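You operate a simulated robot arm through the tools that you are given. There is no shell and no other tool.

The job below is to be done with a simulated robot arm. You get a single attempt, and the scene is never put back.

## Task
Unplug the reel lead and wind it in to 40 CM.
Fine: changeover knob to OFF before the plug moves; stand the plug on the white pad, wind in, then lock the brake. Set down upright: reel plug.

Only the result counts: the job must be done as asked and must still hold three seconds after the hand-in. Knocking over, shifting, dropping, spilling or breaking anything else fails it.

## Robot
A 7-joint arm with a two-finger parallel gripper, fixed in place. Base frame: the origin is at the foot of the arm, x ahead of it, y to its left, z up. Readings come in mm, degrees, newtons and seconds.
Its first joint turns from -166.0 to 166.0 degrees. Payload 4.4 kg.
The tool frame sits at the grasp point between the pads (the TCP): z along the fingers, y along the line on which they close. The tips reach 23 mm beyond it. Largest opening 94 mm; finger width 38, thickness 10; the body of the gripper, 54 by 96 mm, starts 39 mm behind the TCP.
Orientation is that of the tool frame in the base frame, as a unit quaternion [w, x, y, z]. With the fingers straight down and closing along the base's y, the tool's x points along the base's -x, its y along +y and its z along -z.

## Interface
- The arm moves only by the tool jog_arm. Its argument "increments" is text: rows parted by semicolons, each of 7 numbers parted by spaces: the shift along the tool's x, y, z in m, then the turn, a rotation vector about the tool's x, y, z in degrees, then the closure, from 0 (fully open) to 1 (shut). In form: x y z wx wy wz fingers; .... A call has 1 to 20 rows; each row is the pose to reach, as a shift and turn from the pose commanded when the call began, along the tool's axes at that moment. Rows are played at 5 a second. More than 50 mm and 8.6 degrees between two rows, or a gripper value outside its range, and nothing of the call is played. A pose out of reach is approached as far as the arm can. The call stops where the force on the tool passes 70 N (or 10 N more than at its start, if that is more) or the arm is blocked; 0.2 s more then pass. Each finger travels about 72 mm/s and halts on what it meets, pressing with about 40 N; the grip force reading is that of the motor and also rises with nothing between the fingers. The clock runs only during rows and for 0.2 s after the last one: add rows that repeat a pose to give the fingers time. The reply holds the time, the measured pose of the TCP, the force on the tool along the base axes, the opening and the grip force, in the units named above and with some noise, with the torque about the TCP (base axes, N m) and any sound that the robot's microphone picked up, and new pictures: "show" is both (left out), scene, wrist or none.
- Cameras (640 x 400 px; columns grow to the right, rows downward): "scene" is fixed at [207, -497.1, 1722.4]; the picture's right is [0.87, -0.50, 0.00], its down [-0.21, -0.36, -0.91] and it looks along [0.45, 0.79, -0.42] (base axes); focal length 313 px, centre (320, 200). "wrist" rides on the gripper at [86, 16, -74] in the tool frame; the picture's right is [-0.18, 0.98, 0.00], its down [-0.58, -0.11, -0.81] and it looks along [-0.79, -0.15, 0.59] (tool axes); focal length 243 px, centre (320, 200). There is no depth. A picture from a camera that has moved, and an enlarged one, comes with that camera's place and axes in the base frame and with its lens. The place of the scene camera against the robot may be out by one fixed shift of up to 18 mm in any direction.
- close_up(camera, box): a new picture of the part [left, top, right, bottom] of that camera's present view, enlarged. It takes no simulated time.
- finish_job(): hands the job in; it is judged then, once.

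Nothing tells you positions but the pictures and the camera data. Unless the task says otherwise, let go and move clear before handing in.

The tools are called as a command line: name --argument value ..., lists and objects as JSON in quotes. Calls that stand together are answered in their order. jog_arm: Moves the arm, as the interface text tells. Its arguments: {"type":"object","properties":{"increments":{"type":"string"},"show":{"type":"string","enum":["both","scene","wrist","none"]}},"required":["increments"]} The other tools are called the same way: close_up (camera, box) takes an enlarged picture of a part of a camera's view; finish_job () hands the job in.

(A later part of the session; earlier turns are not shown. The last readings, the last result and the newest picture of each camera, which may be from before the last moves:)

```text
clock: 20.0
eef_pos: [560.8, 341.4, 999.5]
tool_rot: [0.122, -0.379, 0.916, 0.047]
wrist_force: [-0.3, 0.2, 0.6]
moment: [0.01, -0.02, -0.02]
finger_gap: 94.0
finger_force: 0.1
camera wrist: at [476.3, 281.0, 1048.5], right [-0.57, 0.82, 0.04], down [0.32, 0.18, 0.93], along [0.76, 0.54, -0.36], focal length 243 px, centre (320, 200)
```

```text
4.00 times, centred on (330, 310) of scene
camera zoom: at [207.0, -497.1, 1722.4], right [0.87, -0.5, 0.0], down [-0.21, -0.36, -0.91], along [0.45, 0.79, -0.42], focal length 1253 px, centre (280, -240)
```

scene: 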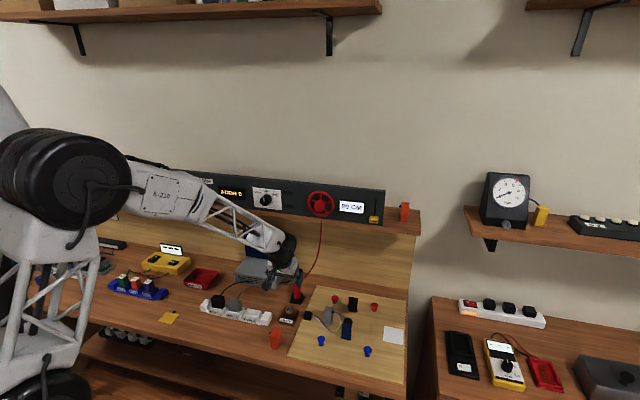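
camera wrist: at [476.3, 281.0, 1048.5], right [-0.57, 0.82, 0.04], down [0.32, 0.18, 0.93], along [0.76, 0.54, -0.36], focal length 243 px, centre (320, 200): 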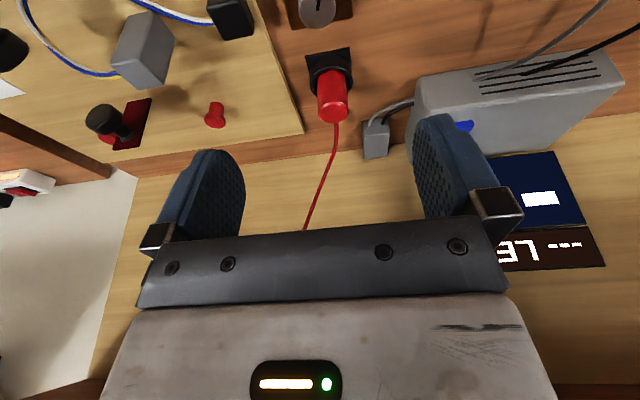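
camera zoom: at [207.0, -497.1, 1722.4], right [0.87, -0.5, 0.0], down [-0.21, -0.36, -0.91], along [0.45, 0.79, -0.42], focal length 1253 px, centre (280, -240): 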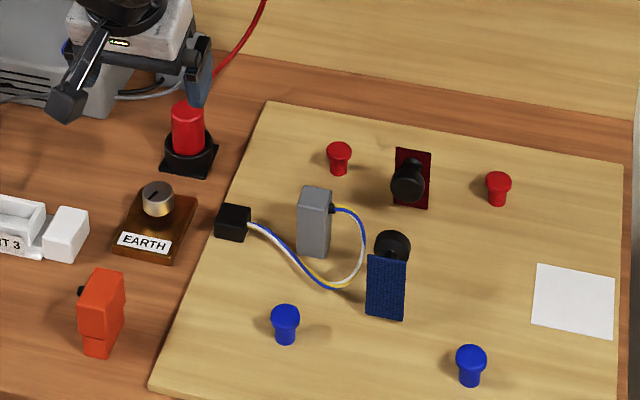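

The plug axis is near n = 758, s = 153 with its top at about z = 856. I'll move closer with the tool pitched 60° to keep the wrist clear of the shelf, and take a second view for parallax.

jog_arm --increments "-0.0107 0.0007 0.0269 0 -5 0 0; -0.0213 0.0013 0.0538 0 -10 0 0; -0.032 0.002 0.0807 0 -15 0 0; -0.032 0.002 0.0807 0 -15 0 0"

close_up --camera "wrist" --box '[230, 0, 430, 125]'

```text
clock: 21.0
eef_pos: [598.0, 379.0, 932.7]
tool_rot: [0.242, -0.369, 0.892, 0.097]
wrist_force: [0.3, 0.7, 0.2]
moment: [0.02, -0.03, -0.01]
finger_gap: 93.8
finger_force: 0.0
camera wrist: at [506.6, 311.4, 951.6], right [-0.58, 0.81, 0.09], down [0.14, 0.0, 0.99], along [0.8, 0.59, -0.11], focal length 243 px, centre (320, 200)
```

scene: 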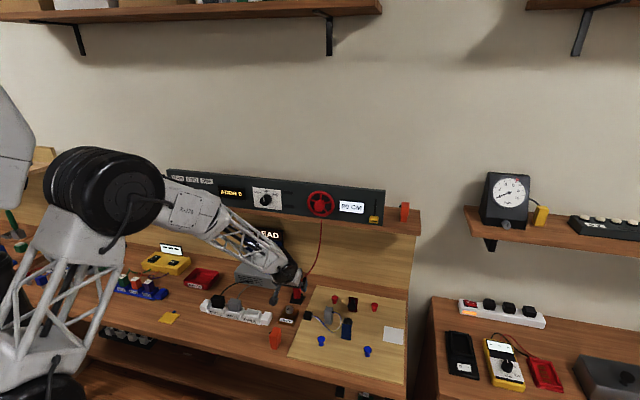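
wrist: 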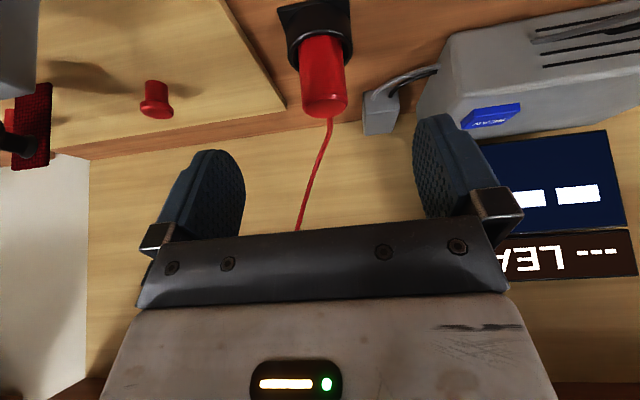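

```text
3.20 times, centred on (330, 62) of wrist
camera zoom: at [506.6, 311.4, 951.6], right [-0.58, 0.81, 0.09], down [0.14, 0.0, 0.99], along [0.8, 0.59, -0.11], focal length 776 px, centre (288, 640)
```

zoom: 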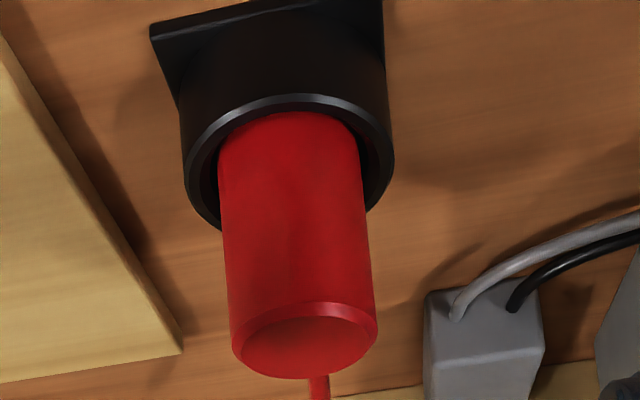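

Triangulated: plug top at about n = 750, s = 153.5, z = 864, diameter about 34 mm, collar top at about 820. I'll approach to straddle just above it at a 70° pitch and check the alignment.

jog_arm --increments "-0.0043 0.0005 0.0218 0 3.5 0 0; -0.0085 0.0009 0.0436 0 7 0 0; -0.0128 0.0014 0.0654 0 10 0 0; -0.0128 0.0014 0.0654 0 10 0 0"

close_up --camera "wrist" --box '[200, 40, 440, 190]'

close_up --camera "scene" --box '[230, 230, 350, 305]'

```text
clock: 22.0
eef_pos: [627.9, 411.3, 880.4]
tool_rot: [0.162, -0.377, 0.91, 0.064]
wrist_force: [-0.9, -0.3, 0.2]
moment: [0.0, 0.01, 0.04]
finger_gap: 93.9
finger_force: 0.0
camera wrist: at [539.2, 347.1, 920.2], right [-0.57, 0.82, 0.06], down [0.26, 0.12, 0.96], along [0.78, 0.56, -0.28], focal length 243 px, centre (320, 200)
```

scene: 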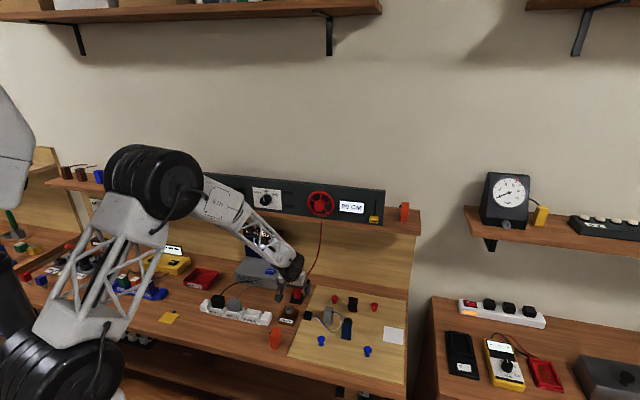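
wrist: 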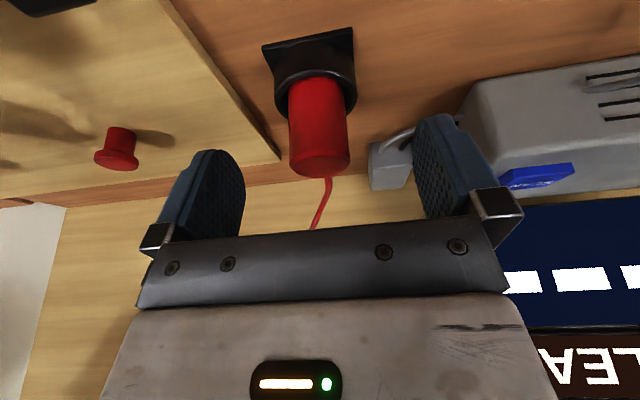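

```text
2.67 times, centred on (320, 115) of wrist
camera zoom: at [539.2, 347.1, 920.2], right [-0.57, 0.82, 0.06], down [0.26, 0.12, 0.96], along [0.78, 0.56, -0.28], focal length 647 px, centre (320, 427)
```

zoom: 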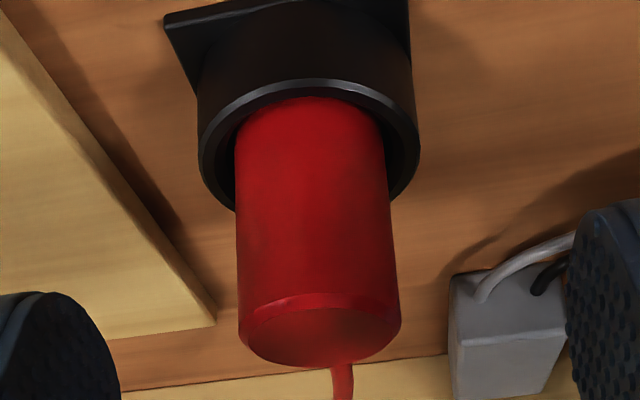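

```text
5.33 times, centred on (290, 268) of scene
camera zoom: at [207.0, -497.1, 1722.4], right [0.87, -0.5, 0.0], down [-0.21, -0.36, -0.91], along [0.45, 0.79, -0.42], focal length 1671 px, centre (480, -160)
```

zoom: 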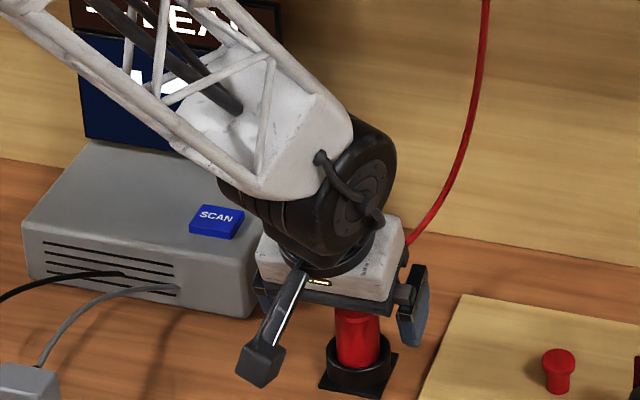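

Alignment looks good. I'll descend the last 30 mm and close on the plug.

jog_arm --increments "-0.0025 -0.0004 0.0155 0 0 0 0; -0.005 -0.0008 0.031 0 0 0 0; -0.005 -0.0008 0.031 0 0 0 0.4; -0.005 -0.0008 0.031 0 0 0 0.6; -0.005 -0.0008 0.031 0 0 0 0.8; -0.005 -0.0008 0.031 0 0 0 0.8; -0.005 -0.0008 0.031 0 0 0 0.8"

```text
clock: 23.6
eef_pos: [640.0, 422.2, 853.5]
tool_rot: [0.163, -0.376, 0.91, 0.064]
wrist_force: [-0.5, 0.1, -0.2]
moment: [0.02, 0.0, 0.03]
finger_gap: 32.6
finger_force: 40.2
camera wrist: at [551.9, 358.3, 892.4], right [-0.57, 0.82, 0.06], down [0.26, 0.12, 0.96], along [0.78, 0.56, -0.28], focal length 243 px, centre (320, 200)
```

scene: 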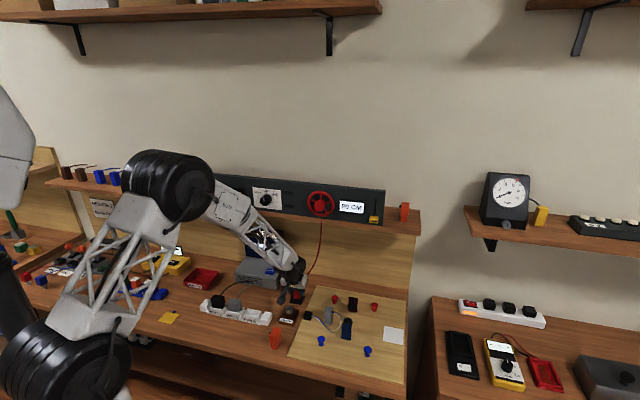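
wrist: 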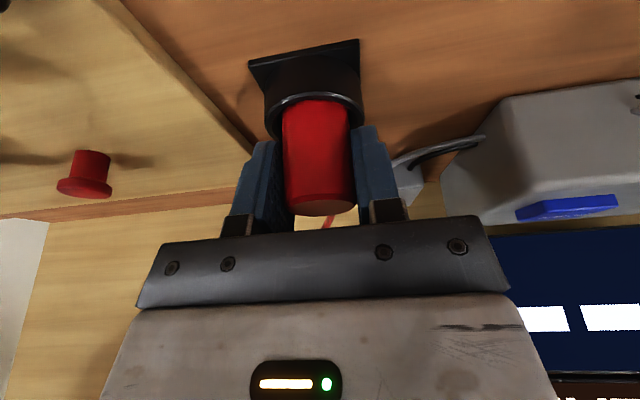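

The plug is held at 32.6 mm with no side load. Pulling it straight up out of the socket.

jog_arm --increments "-0.0034 0 -0.0094 0 0 0 0.8; -0.0068 0 -0.0188 0 0 0 0.8; -0.0102 0 -0.0282 0 0 0 0.8; -0.0136 0 -0.0376 0 0 0 0.8; -0.0136 0 -0.0376 0 0 0 0.8"

close_up --camera "scene" --box '[240, 210, 400, 310]'

```text
clock: 24.8
eef_pos: [639.7, 419.5, 893.5]
tool_rot: [0.162, -0.376, 0.91, 0.064]
wrist_force: [0.3, -0.1, 0.4]
moment: [0.0, 0.02, 0.0]
finger_gap: 32.7
finger_force: 40.1
camera wrist: at [552.1, 356.7, 932.6], right [-0.57, 0.82, 0.06], down [0.26, 0.12, 0.96], along [0.78, 0.56, -0.28], focal length 243 px, centre (320, 200)
```

scene: 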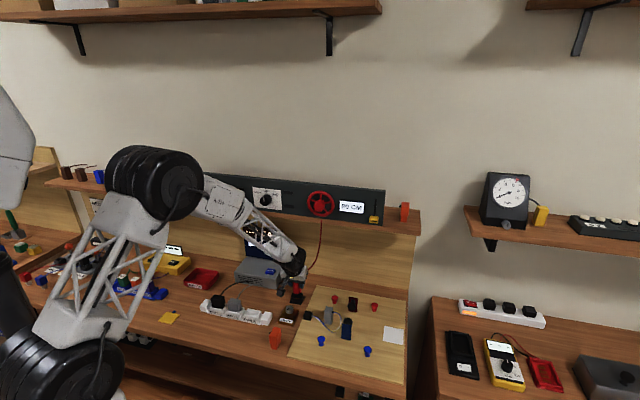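
wrist: 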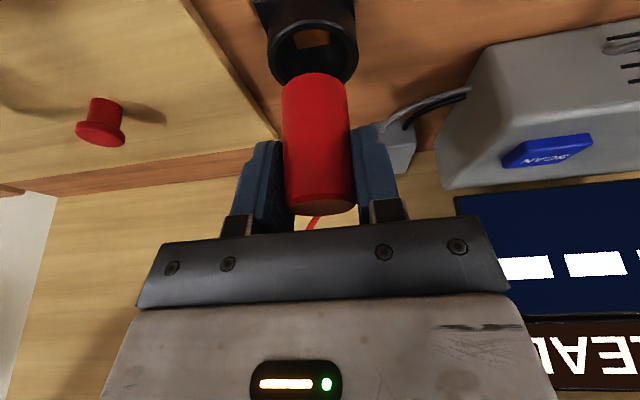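

```text
4.00 times, centred on (320, 260) of scene
camera zoom: at [207.0, -497.1, 1722.4], right [0.87, -0.5, 0.0], down [-0.21, -0.36, -0.91], along [0.45, 0.79, -0.42], focal length 1253 px, centre (320, -40)
```

zoom: 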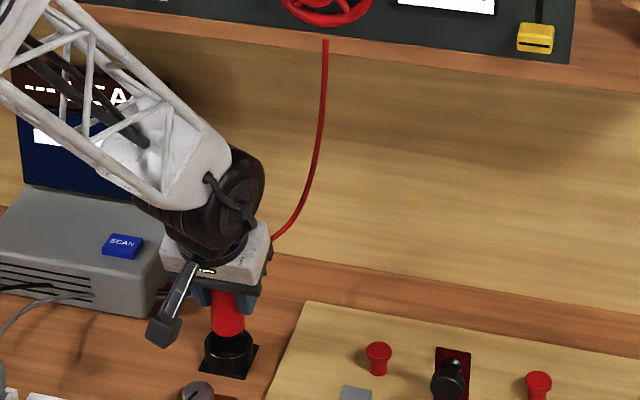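

The plug comes out freely. Lifting further to clear everything on the board.

jog_arm --increments "-0.0075 0 -0.0207 0 0 0 0.8; -0.015 0 -0.0414 0 0 0 0.8; -0.0225 0 -0.062 0 0 0 0.8; -0.0225 0 -0.062 0 0 0 0.8"

close_up --camera "wrist" --box '[200, 0, 440, 220]'

close_up --camera "scene" --box '[240, 210, 400, 310]'

```text
clock: 25.8
eef_pos: [638.0, 421.6, 958.9]
tool_rot: [0.162, -0.377, 0.91, 0.064]
wrist_force: [0.6, -0.7, -1.2]
moment: [0.01, 0.01, -0.03]
finger_gap: 32.4
finger_force: 40.2
camera wrist: at [549.7, 358.3, 997.4], right [-0.57, 0.82, 0.06], down [0.26, 0.12, 0.96], along [0.78, 0.56, -0.28], focal length 243 px, centre (320, 200)
```

scene: 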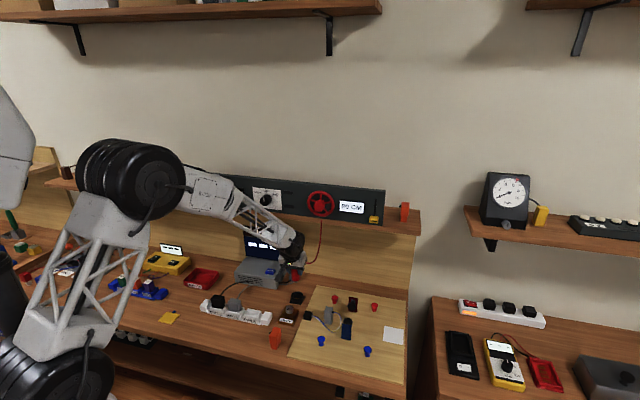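
wrist: 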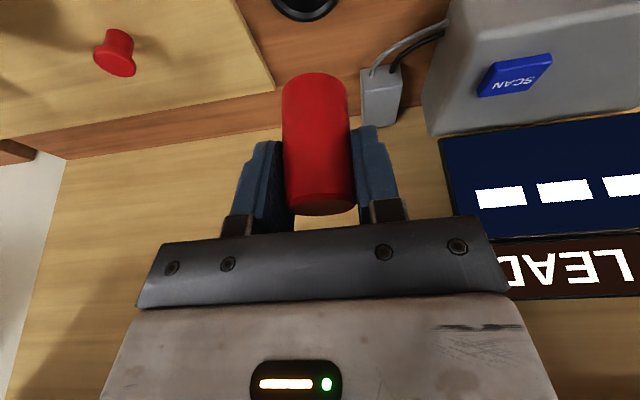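

```text
1.82 times, centred on (320, 110) of wrist
camera zoom: at [549.7, 358.3, 997.4], right [-0.57, 0.82, 0.06], down [0.26, 0.12, 0.96], along [0.78, 0.56, -0.28], focal length 441 px, centre (320, 364)
```

zoom: 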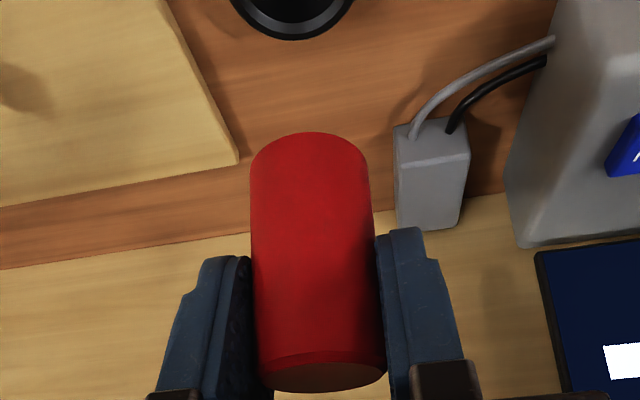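

```text
4.00 times, centred on (320, 260) of scene
camera zoom: at [207.0, -497.1, 1722.4], right [0.87, -0.5, 0.0], down [-0.21, -0.36, -0.91], along [0.45, 0.79, -0.42], focal length 1253 px, centre (320, -40)
```

zoom: 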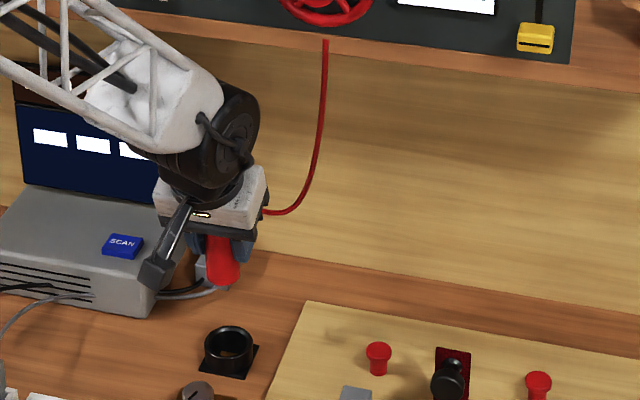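

The plug is about 62 mm long, with its bottom about 52 mm below the grasp point, and it hangs freely. I'll carry it high over the board toward the white pad at the right.

jog_arm --increments "0.0089 -0.0363 -0.0051 0 0 0 0.8; 0.0178 -0.0727 -0.0102 0 0 0 0.8; 0.0267 -0.109 -0.0153 0 0 0 0.8; 0.0356 -0.1453 -0.0204 0 0 0 0.8; 0.0446 -0.1817 -0.0255 0 0 0 0.8; 0.0535 -0.218 -0.0306 0 0 0 0.8; 0.0624 -0.2543 -0.0357 0 0 0 0.8; 0.0713 -0.2907 -0.0408 0 0 0 0.8; 0.0802 -0.327 -0.0459 0 0 0 0.8; 0.0802 -0.327 -0.0459 0 0 0 0.8"

```text
clock: 28.0
eef_pos: [806.7, 125.7, 976.0]
tool_rot: [0.162, -0.376, 0.91, 0.063]
wrist_force: [-0.2, -0.3, -1.2]
moment: [-0.02, 0.0, 0.01]
finger_gap: 32.7
finger_force: 40.0
camera wrist: at [718.7, 61.8, 1015.6], right [-0.57, 0.82, 0.06], down [0.26, 0.12, 0.96], along [0.78, 0.56, -0.28], focal length 243 px, centre (320, 200)
```

scene: 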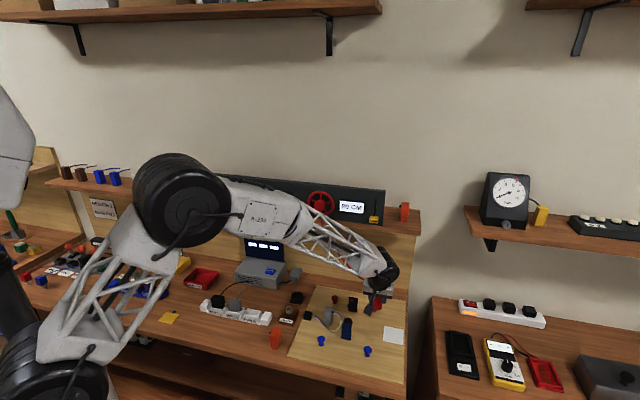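
wrist: 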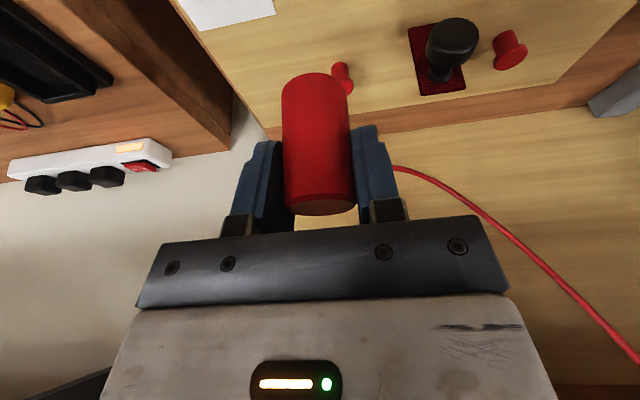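

The pad is centred near n = 660, s = 549, z ≈ 808, about 70 mm square. I'll move over it and lower to just above the surface.

jog_arm --increments "0 -0.034 0 0 0 0 0.8; 0 -0.0675 0 0 0 0 0.8; 0.0103 -0.0675 0.0285 0 0 0 0.8; 0.0206 -0.0675 0.057 0 0 0 0.8; 0.0309 -0.0675 0.0856 0 0 0 0.8; 0.0309 -0.0675 0.0856 0 0 0 0.8"

close_up --camera "wrist" --box '[200, 0, 440, 150]'

close_up --camera "scene" --box '[310, 260, 430, 360]'

```text
clock: 29.4
eef_pos: [855.9, 77.2, 888.1]
tool_rot: [0.162, -0.377, 0.91, 0.064]
wrist_force: [0.6, 0.9, -0.5]
moment: [-0.01, -0.04, 0.0]
finger_gap: 32.7
finger_force: 39.7
camera wrist: at [767.6, 13.7, 927.2], right [-0.57, 0.82, 0.06], down [0.26, 0.12, 0.96], along [0.78, 0.56, -0.28], focal length 243 px, centre (320, 200)
```

scene: 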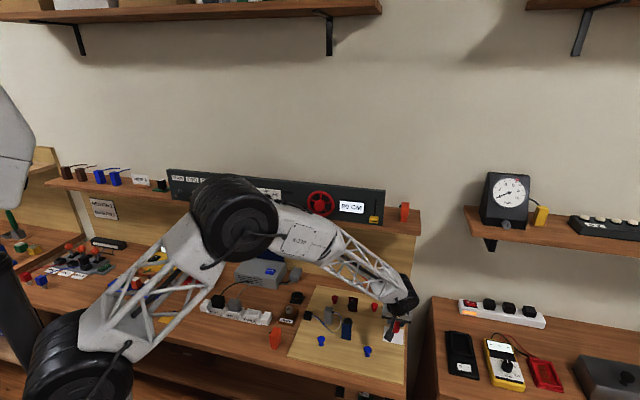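
wrist: 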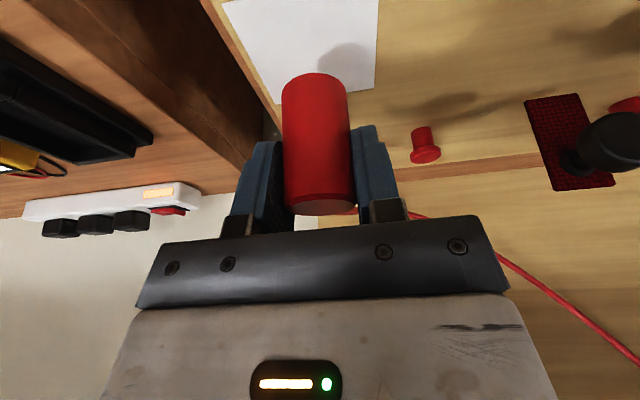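

```text
2.67 times, centred on (320, 75) of wrist
camera zoom: at [767.6, 13.7, 927.2], right [-0.57, 0.82, 0.06], down [0.26, 0.12, 0.96], along [0.78, 0.56, -0.28], focal length 647 px, centre (320, 533)
```

zoom: 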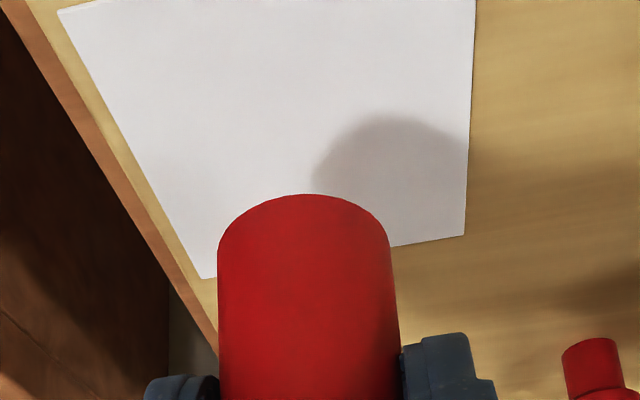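

```text
4.00 times, centred on (370, 310) of scene
camera zoom: at [207.0, -497.1, 1722.4], right [0.87, -0.5, 0.0], down [-0.21, -0.36, -0.91], along [0.45, 0.79, -0.42], focal length 1253 px, centre (120, -240)
```

zoom: 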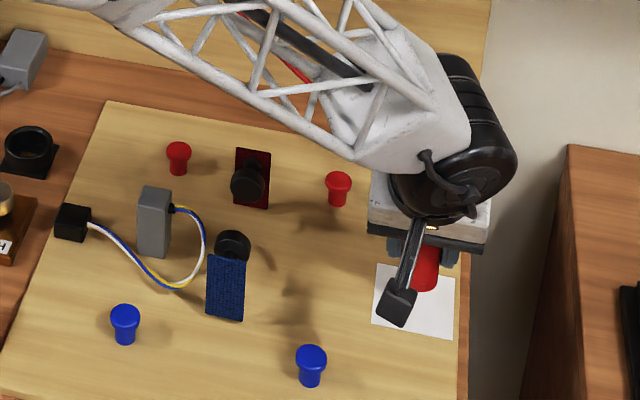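

The plug is centred over the pad, about 28 mm above it. Lowering in careful steps.

jog_arm --increments "0.0041 0.0015 0.0113 0 0 0 0.8; 0.0082 0.0015 0.0226 0 0 0 0.8; 0.0082 0.0015 0.0226 0 0 0 0.8"

close_up --camera "wrist" --box '[200, 0, 440, 150]'

```text
clock: 30.2
eef_pos: [854.5, 78.8, 863.5]
tool_rot: [0.163, -0.376, 0.91, 0.063]
wrist_force: [0.2, 0.7, -0.7]
moment: [0.04, 0.01, 0.02]
finger_gap: 32.7
finger_force: 40.1
camera wrist: at [765.4, 15.2, 902.9], right [-0.57, 0.82, 0.06], down [0.26, 0.12, 0.96], along [0.78, 0.56, -0.28], focal length 243 px, centre (320, 200)
```

scene: 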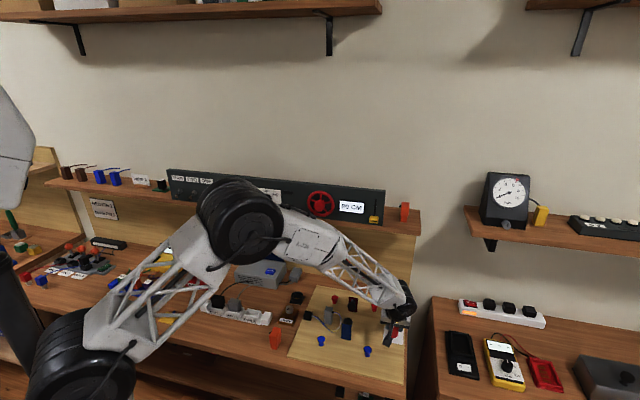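
wrist: 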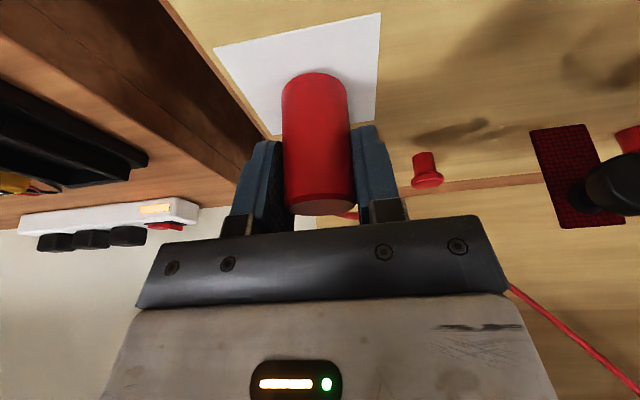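

```text
2.67 times, centred on (320, 75) of wrist
camera zoom: at [765.4, 15.2, 902.9], right [-0.57, 0.82, 0.06], down [0.26, 0.12, 0.96], along [0.78, 0.56, -0.28], focal length 647 px, centre (320, 533)
```

zoom: 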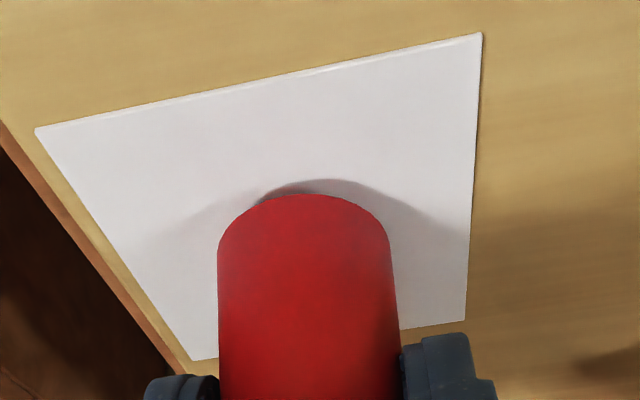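

Very close now, with no contact force yet. Continuing in roughly 1.5 mm increments.

jog_arm --increments "0.0005 0 0.0014 0 0 0 0.8; 0.001 0 0.0028 0 0 0 0.8; 0.001 0 0.0028 0 0 0 0.8" --show "wrist"

close_up --camera "wrist" --box '[200, 0, 440, 150]'

```text
clock: 31.0
eef_pos: [852.4, 78.1, 860.2]
tool_rot: [0.162, -0.376, 0.91, 0.064]
wrist_force: [0.2, 0.6, 0.5]
moment: [0.03, 0.01, 0.03]
finger_gap: 32.6
finger_force: 40.1
camera wrist: at [764.8, 14.8, 899.5], right [-0.57, 0.82, 0.06], down [0.26, 0.12, 0.96], along [0.78, 0.56, -0.28], focal length 243 px, centre (320, 200)
```

wrist: 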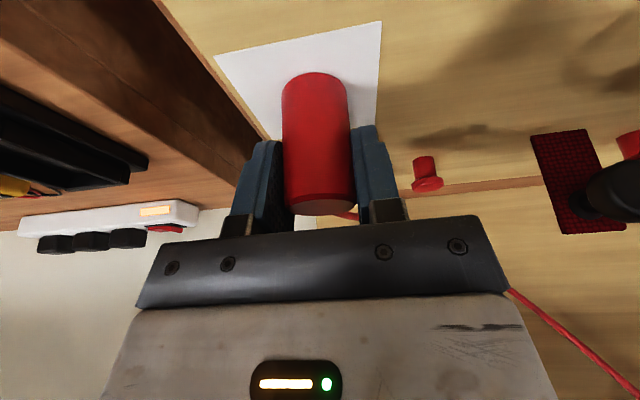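

```text
2.67 times, centred on (320, 75) of wrist
camera zoom: at [764.8, 14.8, 899.5], right [-0.57, 0.82, 0.06], down [0.26, 0.12, 0.96], along [0.78, 0.56, -0.28], focal length 647 px, centre (320, 533)
```

zoom: 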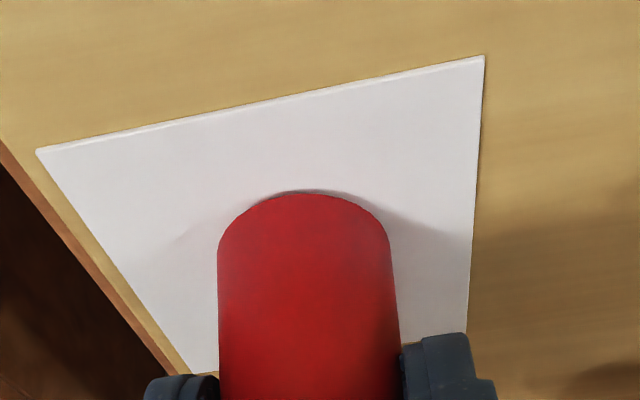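

jog_arm --increments "0.0002 0 0.0007 0 0 0 0.8; 0.0005 0 0.0013 0 0 0 0.8; 0.0005 0 0.0013 0 0 0 0.8" --show "none"

close_up --camera "wrist" --box '[240, 40, 400, 140]'

```text
clock: 31.8
eef_pos: [854.5, 78.7, 859.8]
tool_rot: [0.165, -0.376, 0.91, 0.063]
wrist_force: [0.8, -1.0, 4.6]
moment: [-0.02, 0.01, -0.02]
finger_gap: 33.0
finger_force: 39.8
```

```text
4.00 times, centred on (320, 90) of wrist
camera zoom: at [764.6, 14.5, 898.5], right [-0.57, 0.82, 0.06], down [0.26, 0.12, 0.96], along [0.78, 0.56, -0.28], focal length 970 px, centre (320, 640)
```

zoom: 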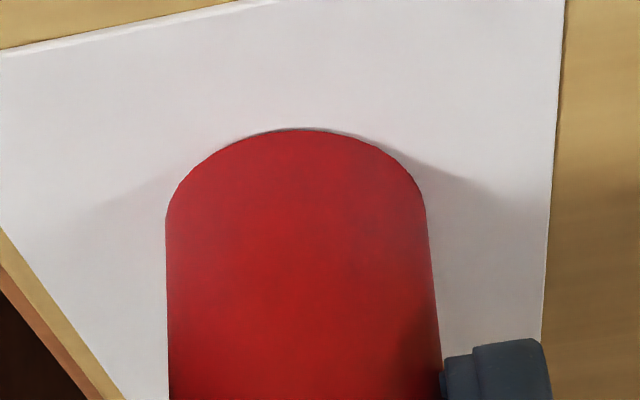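

Light contact, about 5 N. Releasing the plug gently.

jog_arm --increments "0.0001 0 0.0003 0 0 0 0.8; 0.0001 0 0.0003 0 0 0 0.62; 0.0001 0 0.0003 0 0 0 0.55; 0.0001 0 0.0003 0 0 0 0.4; 0.0001 0 0.0003 0 0 0 0.2; 0.0001 0 0.0003 0 0 0 0.1; 0.0001 0 0.0003 0 0 0 0.1"

close_up --camera "wrist" --box '[200, 40, 440, 220]'

close_up --camera "scene" --box '[340, 260, 430, 350]'

```text
clock: 33.4
eef_pos: [852.6, 77.6, 858.2]
tool_rot: [0.162, -0.376, 0.91, 0.063]
wrist_force: [-0.8, -0.1, -0.7]
moment: [-0.03, -0.03, -0.01]
finger_gap: 84.5
finger_force: 0.0
camera wrist: at [764.4, 14.1, 897.4], right [-0.57, 0.82, 0.06], down [0.26, 0.12, 0.96], along [0.78, 0.56, -0.28], focal length 243 px, centre (320, 200)
```

scene: 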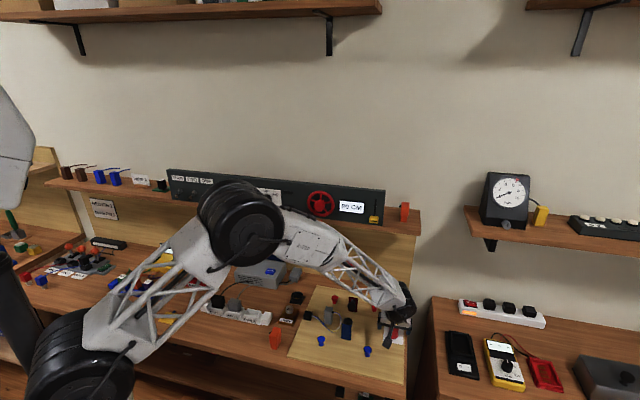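
wrist: 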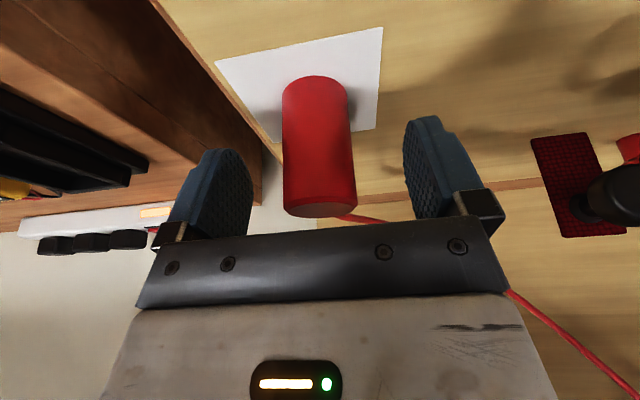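

```text
2.22 times, centred on (320, 130) of wrist
camera zoom: at [764.4, 14.1, 897.4], right [-0.57, 0.82, 0.06], down [0.26, 0.12, 0.96], along [0.78, 0.56, -0.28], focal length 539 px, centre (320, 356)
```

zoom: 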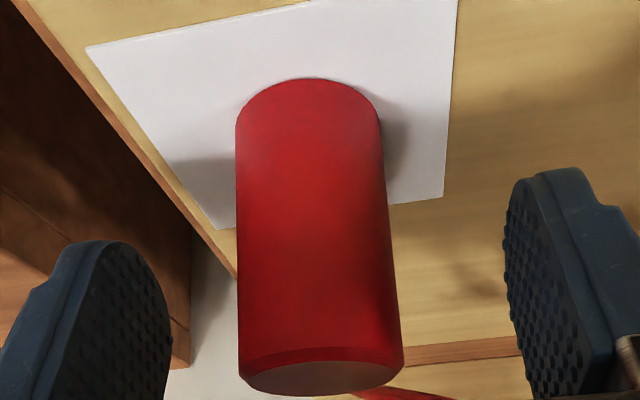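

```text
4.44 times, centred on (385, 305) of scene
camera zoom: at [207.0, -497.1, 1722.4], right [0.87, -0.5, 0.0], down [-0.21, -0.36, -0.91], along [0.45, 0.79, -0.42], focal length 1392 px, centre (31, -267)
```

zoom: 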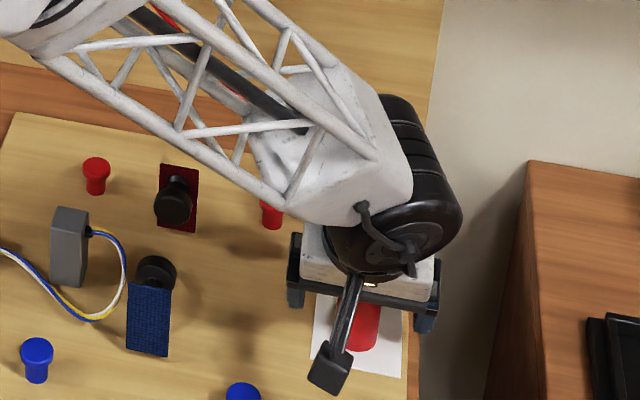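

The plug stands upright on the pad. Retreating up and back along the tool axis, clear of it.

jog_arm --increments "0 0 -0.025 0 0 0 0.05; 0 0 -0.055 0 0 0 0; 0 0 -0.09 0 0 0 0; 0 0 -0.13 0 0 0 0; 0 0 -0.13 0 0 0 0"

close_up --camera "scene" --box '[280, 180, 430, 360]'

```text
clock: 34.6
eef_pos: [820.2, 47.8, 977.8]
tool_rot: [0.162, -0.377, 0.91, 0.064]
wrist_force: [-0.7, 0.2, 0.1]
moment: [-0.03, 0.02, 0.0]
finger_gap: 94.1
finger_force: 0.0
camera wrist: at [731.5, -16.3, 1017.5], right [-0.57, 0.82, 0.06], down [0.26, 0.12, 0.96], along [0.78, 0.56, -0.28], focal length 243 px, centre (320, 200)
```

scene: 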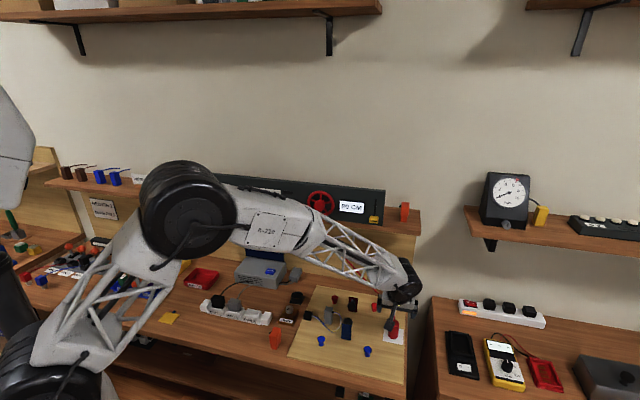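
wrist: 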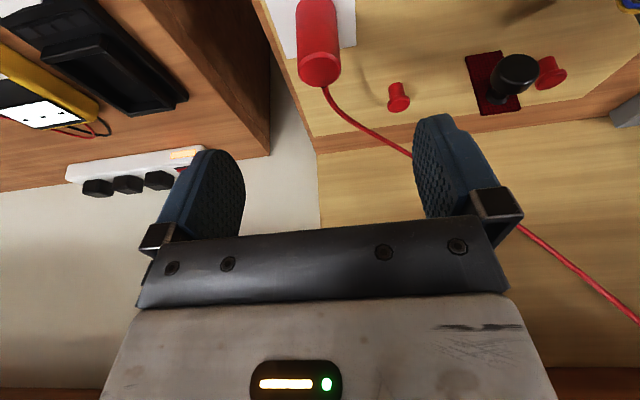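

```text
2.22 times, centred on (355, 270) of scene
camera zoom: at [207.0, -497.1, 1722.4], right [0.87, -0.5, 0.0], down [-0.21, -0.36, -0.91], along [0.45, 0.79, -0.42], focal length 696 px, centre (242, 44)
```

zoom: 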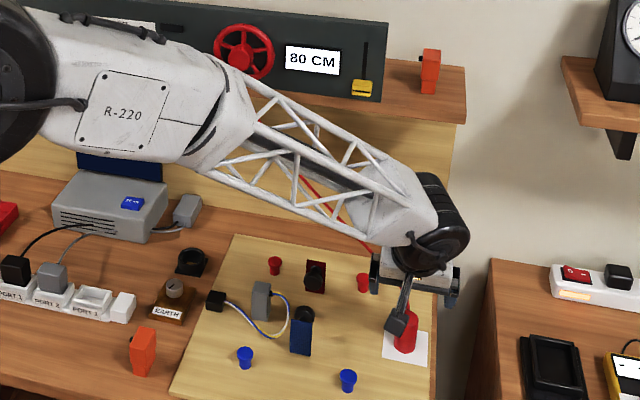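

The plug stays standing and the lead hangs loosely. Moving toward the wheel, staying in front of the lead and raising the tool gradually.

jog_arm --increments "-0.0082 0.0243 -0.0275 0 -1.7 0 0; -0.0164 0.0487 -0.0551 0 -3.3 0 0; -0.0246 0.073 -0.0826 0 -5 0 0; -0.0327 0.0973 -0.1101 0 -6.7 0 0; -0.0409 0.1217 -0.1377 0 -8.3 0 0; -0.0491 0.146 -0.1652 0 -10 0 0; -0.0491 0.146 -0.1652 0 -10 0 0"

```text
clock: 36.2
eef_pos: [707.9, 145.9, 1150.6]
tool_rot: [0.241, -0.37, 0.892, 0.097]
wrist_force: [-0.7, 1.1, -0.1]
moment: [-0.01, 0.0, 0.03]
finger_gap: 93.9
finger_force: 0.2
camera wrist: at [615.8, 77.7, 1170.7], right [-0.58, 0.81, 0.09], down [0.14, 0.0, 0.99], along [0.8, 0.59, -0.11], focal length 243 px, centre (320, 200)
```

scene: 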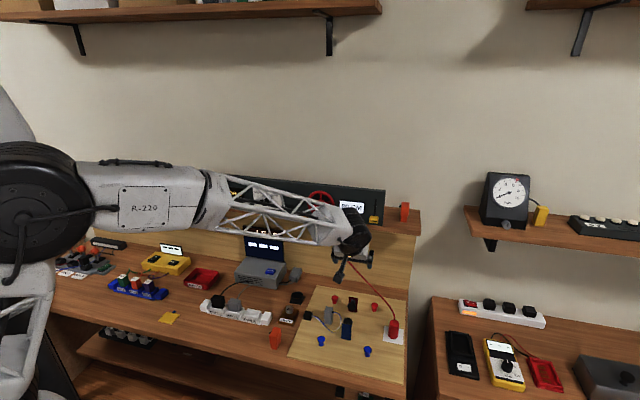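
wrist: 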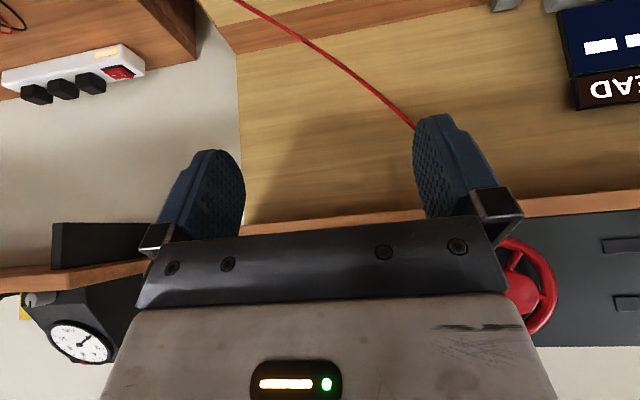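

jog_arm --increments "-0.0155 0.0295 -0.0124 0 -4 0 0; -0.031 0.059 -0.0248 0 -8 0 0; -0.0466 0.0884 -0.0371 0 -12 0 0; -0.0621 0.1179 -0.0495 0 -16 0 0; -0.0776 0.1474 -0.0619 0 -20 0 0; -0.0776 0.1474 -0.0619 0 -20 0 0"

```text
clock: 37.6
eef_pos: [629.6, 273.1, 1243.3]
tool_rot: [0.393, -0.348, 0.836, 0.159]
wrist_force: [0.0, 0.5, 0.2]
moment: [-0.01, -0.04, 0.01]
finger_gap: 94.2
finger_force: 0.0
camera wrist: at [536.8, 205.4, 1222.9], right [-0.61, 0.78, 0.13], down [-0.1, -0.25, 0.96], along [0.79, 0.57, 0.23], focal length 243 px, centre (320, 200)
```

scene: 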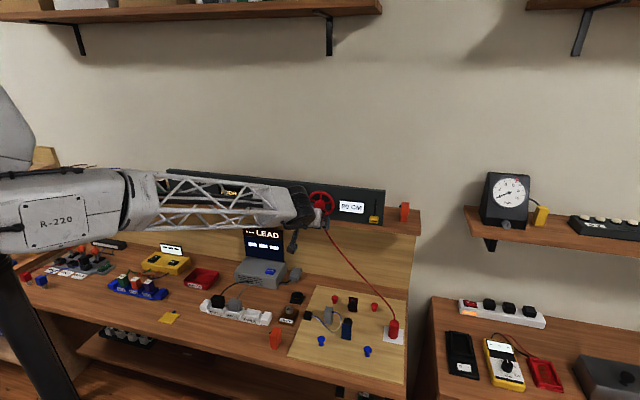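
wrist: 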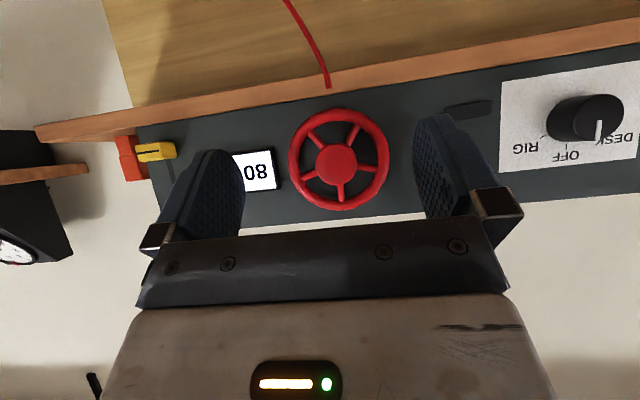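

The wheel is framed between the fingers. Zooming for accurate wheel and brake positions.

close_up --camera "wrist" --box '[260, 90, 420, 220]'

close_up --camera "wrist" --box '[100, 100, 260, 220]'

close_up --camera "scene" --box '[280, 170, 420, 258]'

```text
3.08 times, centred on (340, 155) of wrist
camera zoom: at [536.8, 205.4, 1222.9], right [-0.61, 0.78, 0.13], down [-0.1, -0.25, 0.96], along [0.79, 0.57, 0.23], focal length 746 px, centre (258, 338)
```

zoom: 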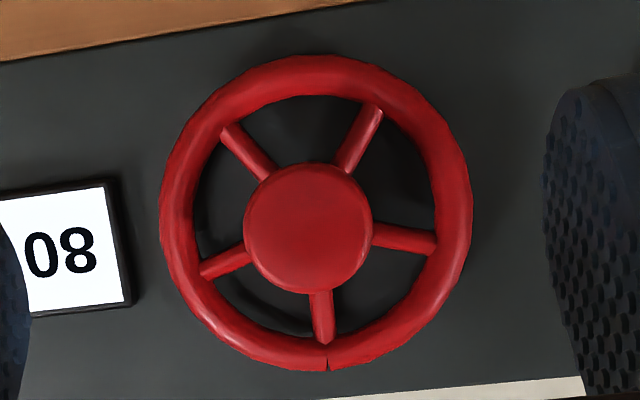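

```text
3.33 times, centred on (180, 160) of wrist
camera zoom: at [536.8, 205.4, 1222.9], right [-0.61, 0.78, 0.13], down [-0.1, -0.25, 0.96], along [0.79, 0.57, 0.23], focal length 809 px, centre (787, 333)
```

zoom: 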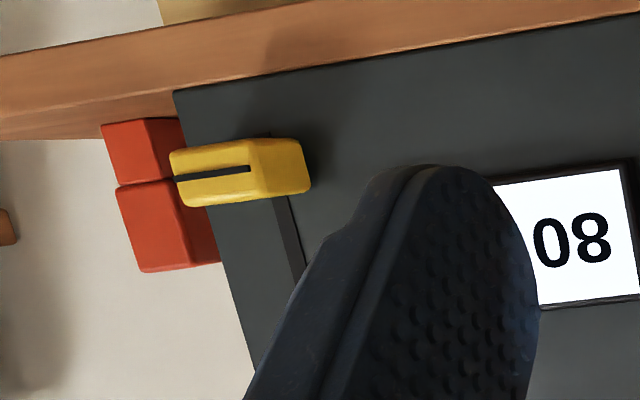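

```text
4.55 times, centred on (350, 214) of scene
camera zoom: at [207.0, -497.1, 1722.4], right [0.87, -0.5, 0.0], down [-0.21, -0.36, -0.91], along [0.45, 0.79, -0.42], focal length 1424 px, centre (184, 136)
```

zoom: 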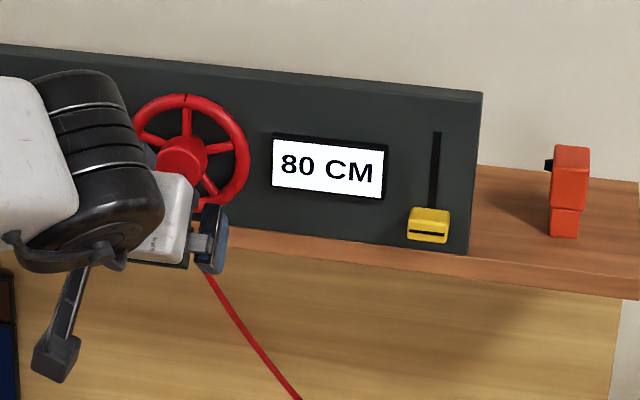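

Hub axis is at about s = 248.5, z = 1242.5, with its front at n ≈ 741 and a 37 mm diameter. I'll move to a standoff in front of it with the tool nearly level.

jog_arm --increments "-0.0078 0.0007 0.0096 0 -5 0 0; -0.0156 0.0014 0.0192 0 -10 0 0; -0.0235 0.0022 0.0289 0 -15 0 0; -0.0313 0.0029 0.0385 0 -20 0 0; -0.0391 0.0036 0.0481 0 -25 0 0; -0.0391 0.0036 0.0481 0 -25 0 0"

```text
clock: 39.0
eef_pos: [669.9, 319.5, 1241.6]
tool_rot: [0.565, -0.305, 0.731, 0.231]
wrist_force: [-0.2, -0.3, 0.1]
moment: [0.03, 0.0, -0.01]
finger_gap: 93.9
finger_force: 0.0
camera wrist: at [591.4, 264.6, 1176.6], right [-0.66, 0.73, 0.17], down [-0.37, -0.52, 0.77], along [0.65, 0.44, 0.62], focal length 243 px, centre (320, 200)
```

scene: 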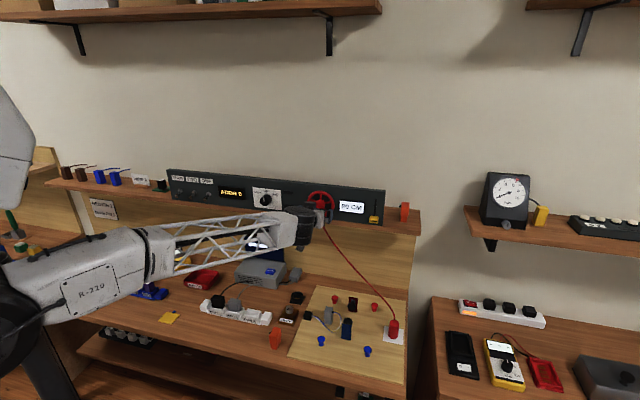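
wrist: 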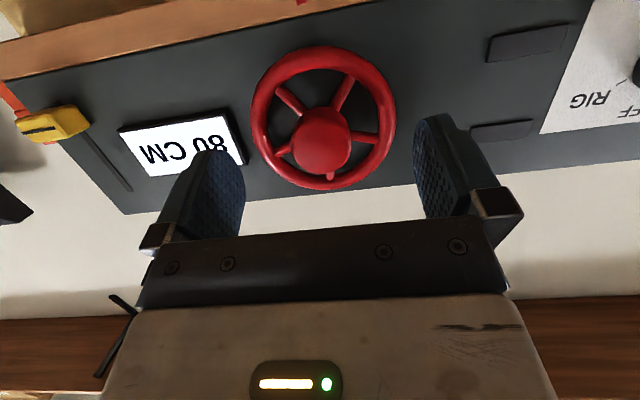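

I'll narrow the fingers to about 56 mm, advance over the hub and grip it.

jog_arm --increments "0 -0.0007 0 0 0 0 0.4; 0 -0.0007 0 0 0 0 0.4; -0.0028 -0.0009 0.0097 0 0 0 0.4; -0.0057 -0.0012 0.0194 0 0 0 0.4; -0.0085 -0.0014 0.0291 0 0 0 0.4; -0.0085 -0.0014 0.0291 0 0 0 0.4"

close_up --camera "wrist" --box '[180, 60, 460, 235]'

```text
clock: 40.4
eef_pos: [694.0, 340.9, 1242.9]
tool_rot: [0.565, -0.304, 0.732, 0.23]
wrist_force: [0.2, -0.5, 1.2]
moment: [0.03, 0.02, -0.01]
finger_gap: 56.5
finger_force: 0.0
camera wrist: at [615.5, 285.8, 1177.1], right [-0.66, 0.73, 0.17], down [-0.37, -0.52, 0.77], along [0.65, 0.44, 0.62], focal length 243 px, centre (320, 200)
```

scene: 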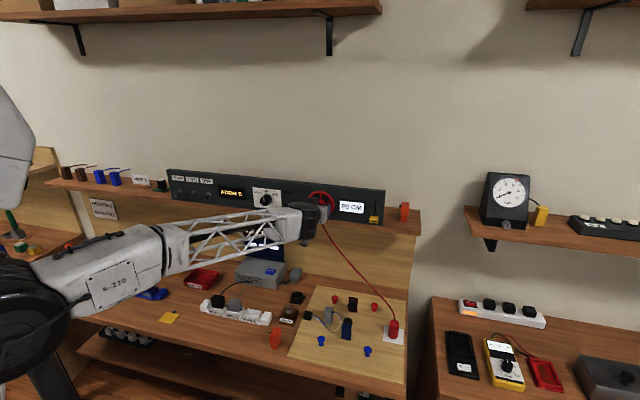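
wrist: 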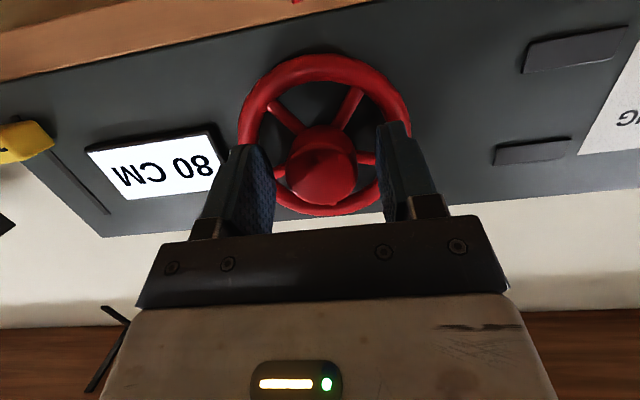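

```text
2.29 times, centred on (320, 148) of wrist
camera zoom: at [615.5, 285.8, 1177.1], right [-0.66, 0.73, 0.17], down [-0.37, -0.52, 0.77], along [0.65, 0.44, 0.62], focal length 555 px, centre (320, 320)
```

zoom: 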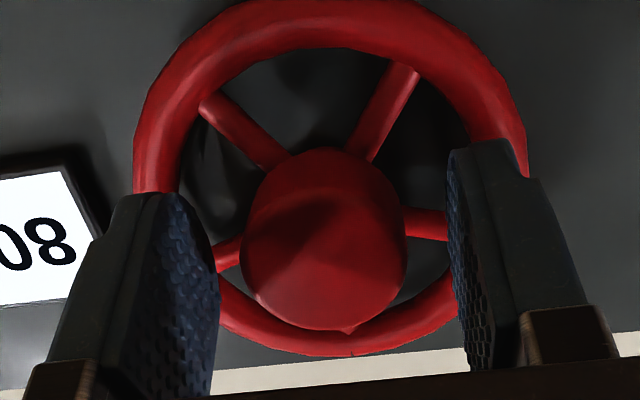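

jog_arm --increments "0 0 0 0 0 0 0.6; 0 0 0 0 0 0 0.85; 0 0 0 0 0 0 0.85; 0 0 0 0 0 0 0.85" --show "wrist"

```text
clock: 41.4
eef_pos: [695.5, 340.8, 1241.7]
tool_rot: [0.565, -0.303, 0.732, 0.229]
wrist_force: [8.0, -1.4, 1.3]
moment: [0.0, 0.05, 0.32]
finger_gap: 37.8
finger_force: 44.9
camera wrist: at [615.6, 285.6, 1177.1], right [-0.66, 0.73, 0.17], down [-0.37, -0.52, 0.77], along [0.65, 0.44, 0.62], focal length 243 px, centre (320, 200)
```

wrist: 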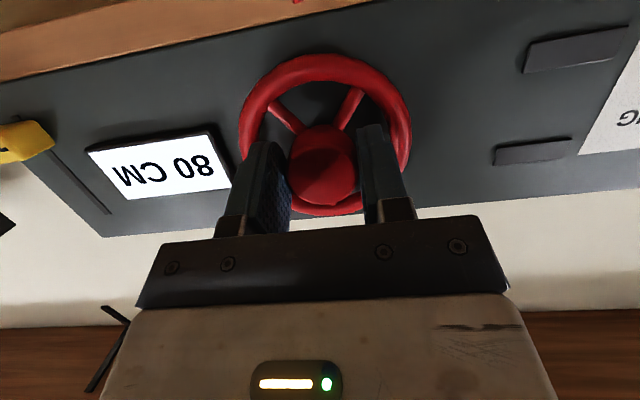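

The hub is gripped with little side load. Test turn of 20° clockwise to see which way the reading goes.

jog_arm --increments "0 0 0 -1.7 0 6.45 0.85; 0 0 0 -3.41 0 12.89 0.85; 0 0 0 -5.11 0 19.34 0.85; 0 0 0 -5.11 0 19.34 0.85"

close_up --camera "scene" --box '[290, 170, 410, 245]'

```text
clock: 42.4
eef_pos: [694.1, 340.2, 1243.4]
tool_rot: [0.503, -0.201, 0.762, 0.355]
wrist_force: [19.0, 16.1, 5.3]
moment: [0.42, -0.42, 0.25]
finger_gap: 37.7
finger_force: 44.8
camera wrist: at [600.0, 301.2, 1186.5], right [-0.58, 0.65, 0.5], down [-0.19, -0.7, 0.69], along [0.79, 0.3, 0.53], focal length 243 px, centre (320, 200)
```

scene: 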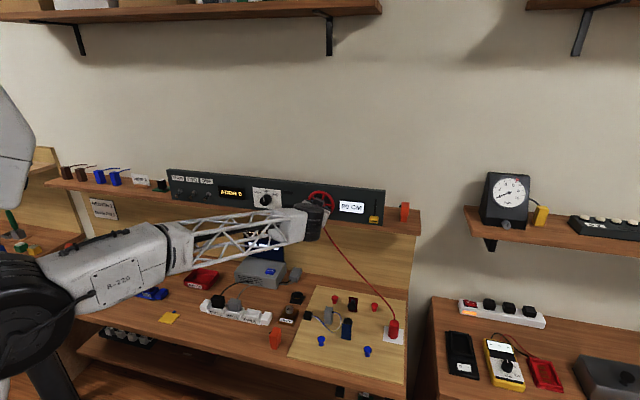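
wrist: 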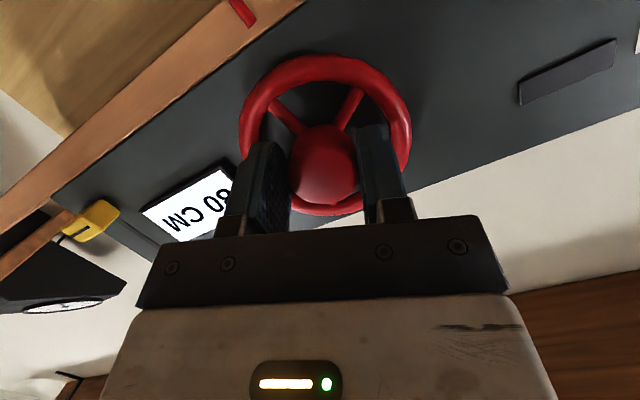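

```text
5.33 times, centred on (350, 208) of scene
camera zoom: at [207.0, -497.1, 1722.4], right [0.87, -0.5, 0.0], down [-0.21, -0.36, -0.91], along [0.45, 0.79, -0.42], focal length 1671 px, centre (160, 160)
```

zoom: 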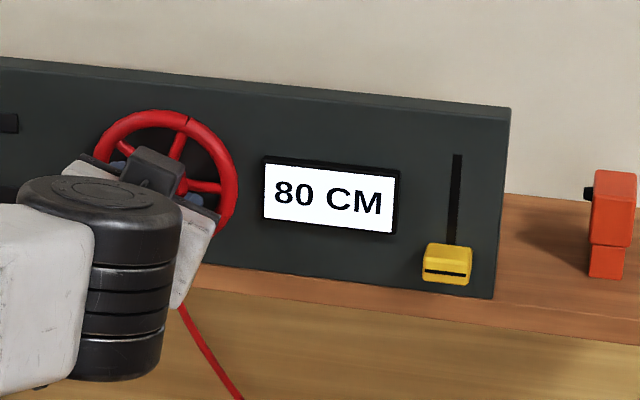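

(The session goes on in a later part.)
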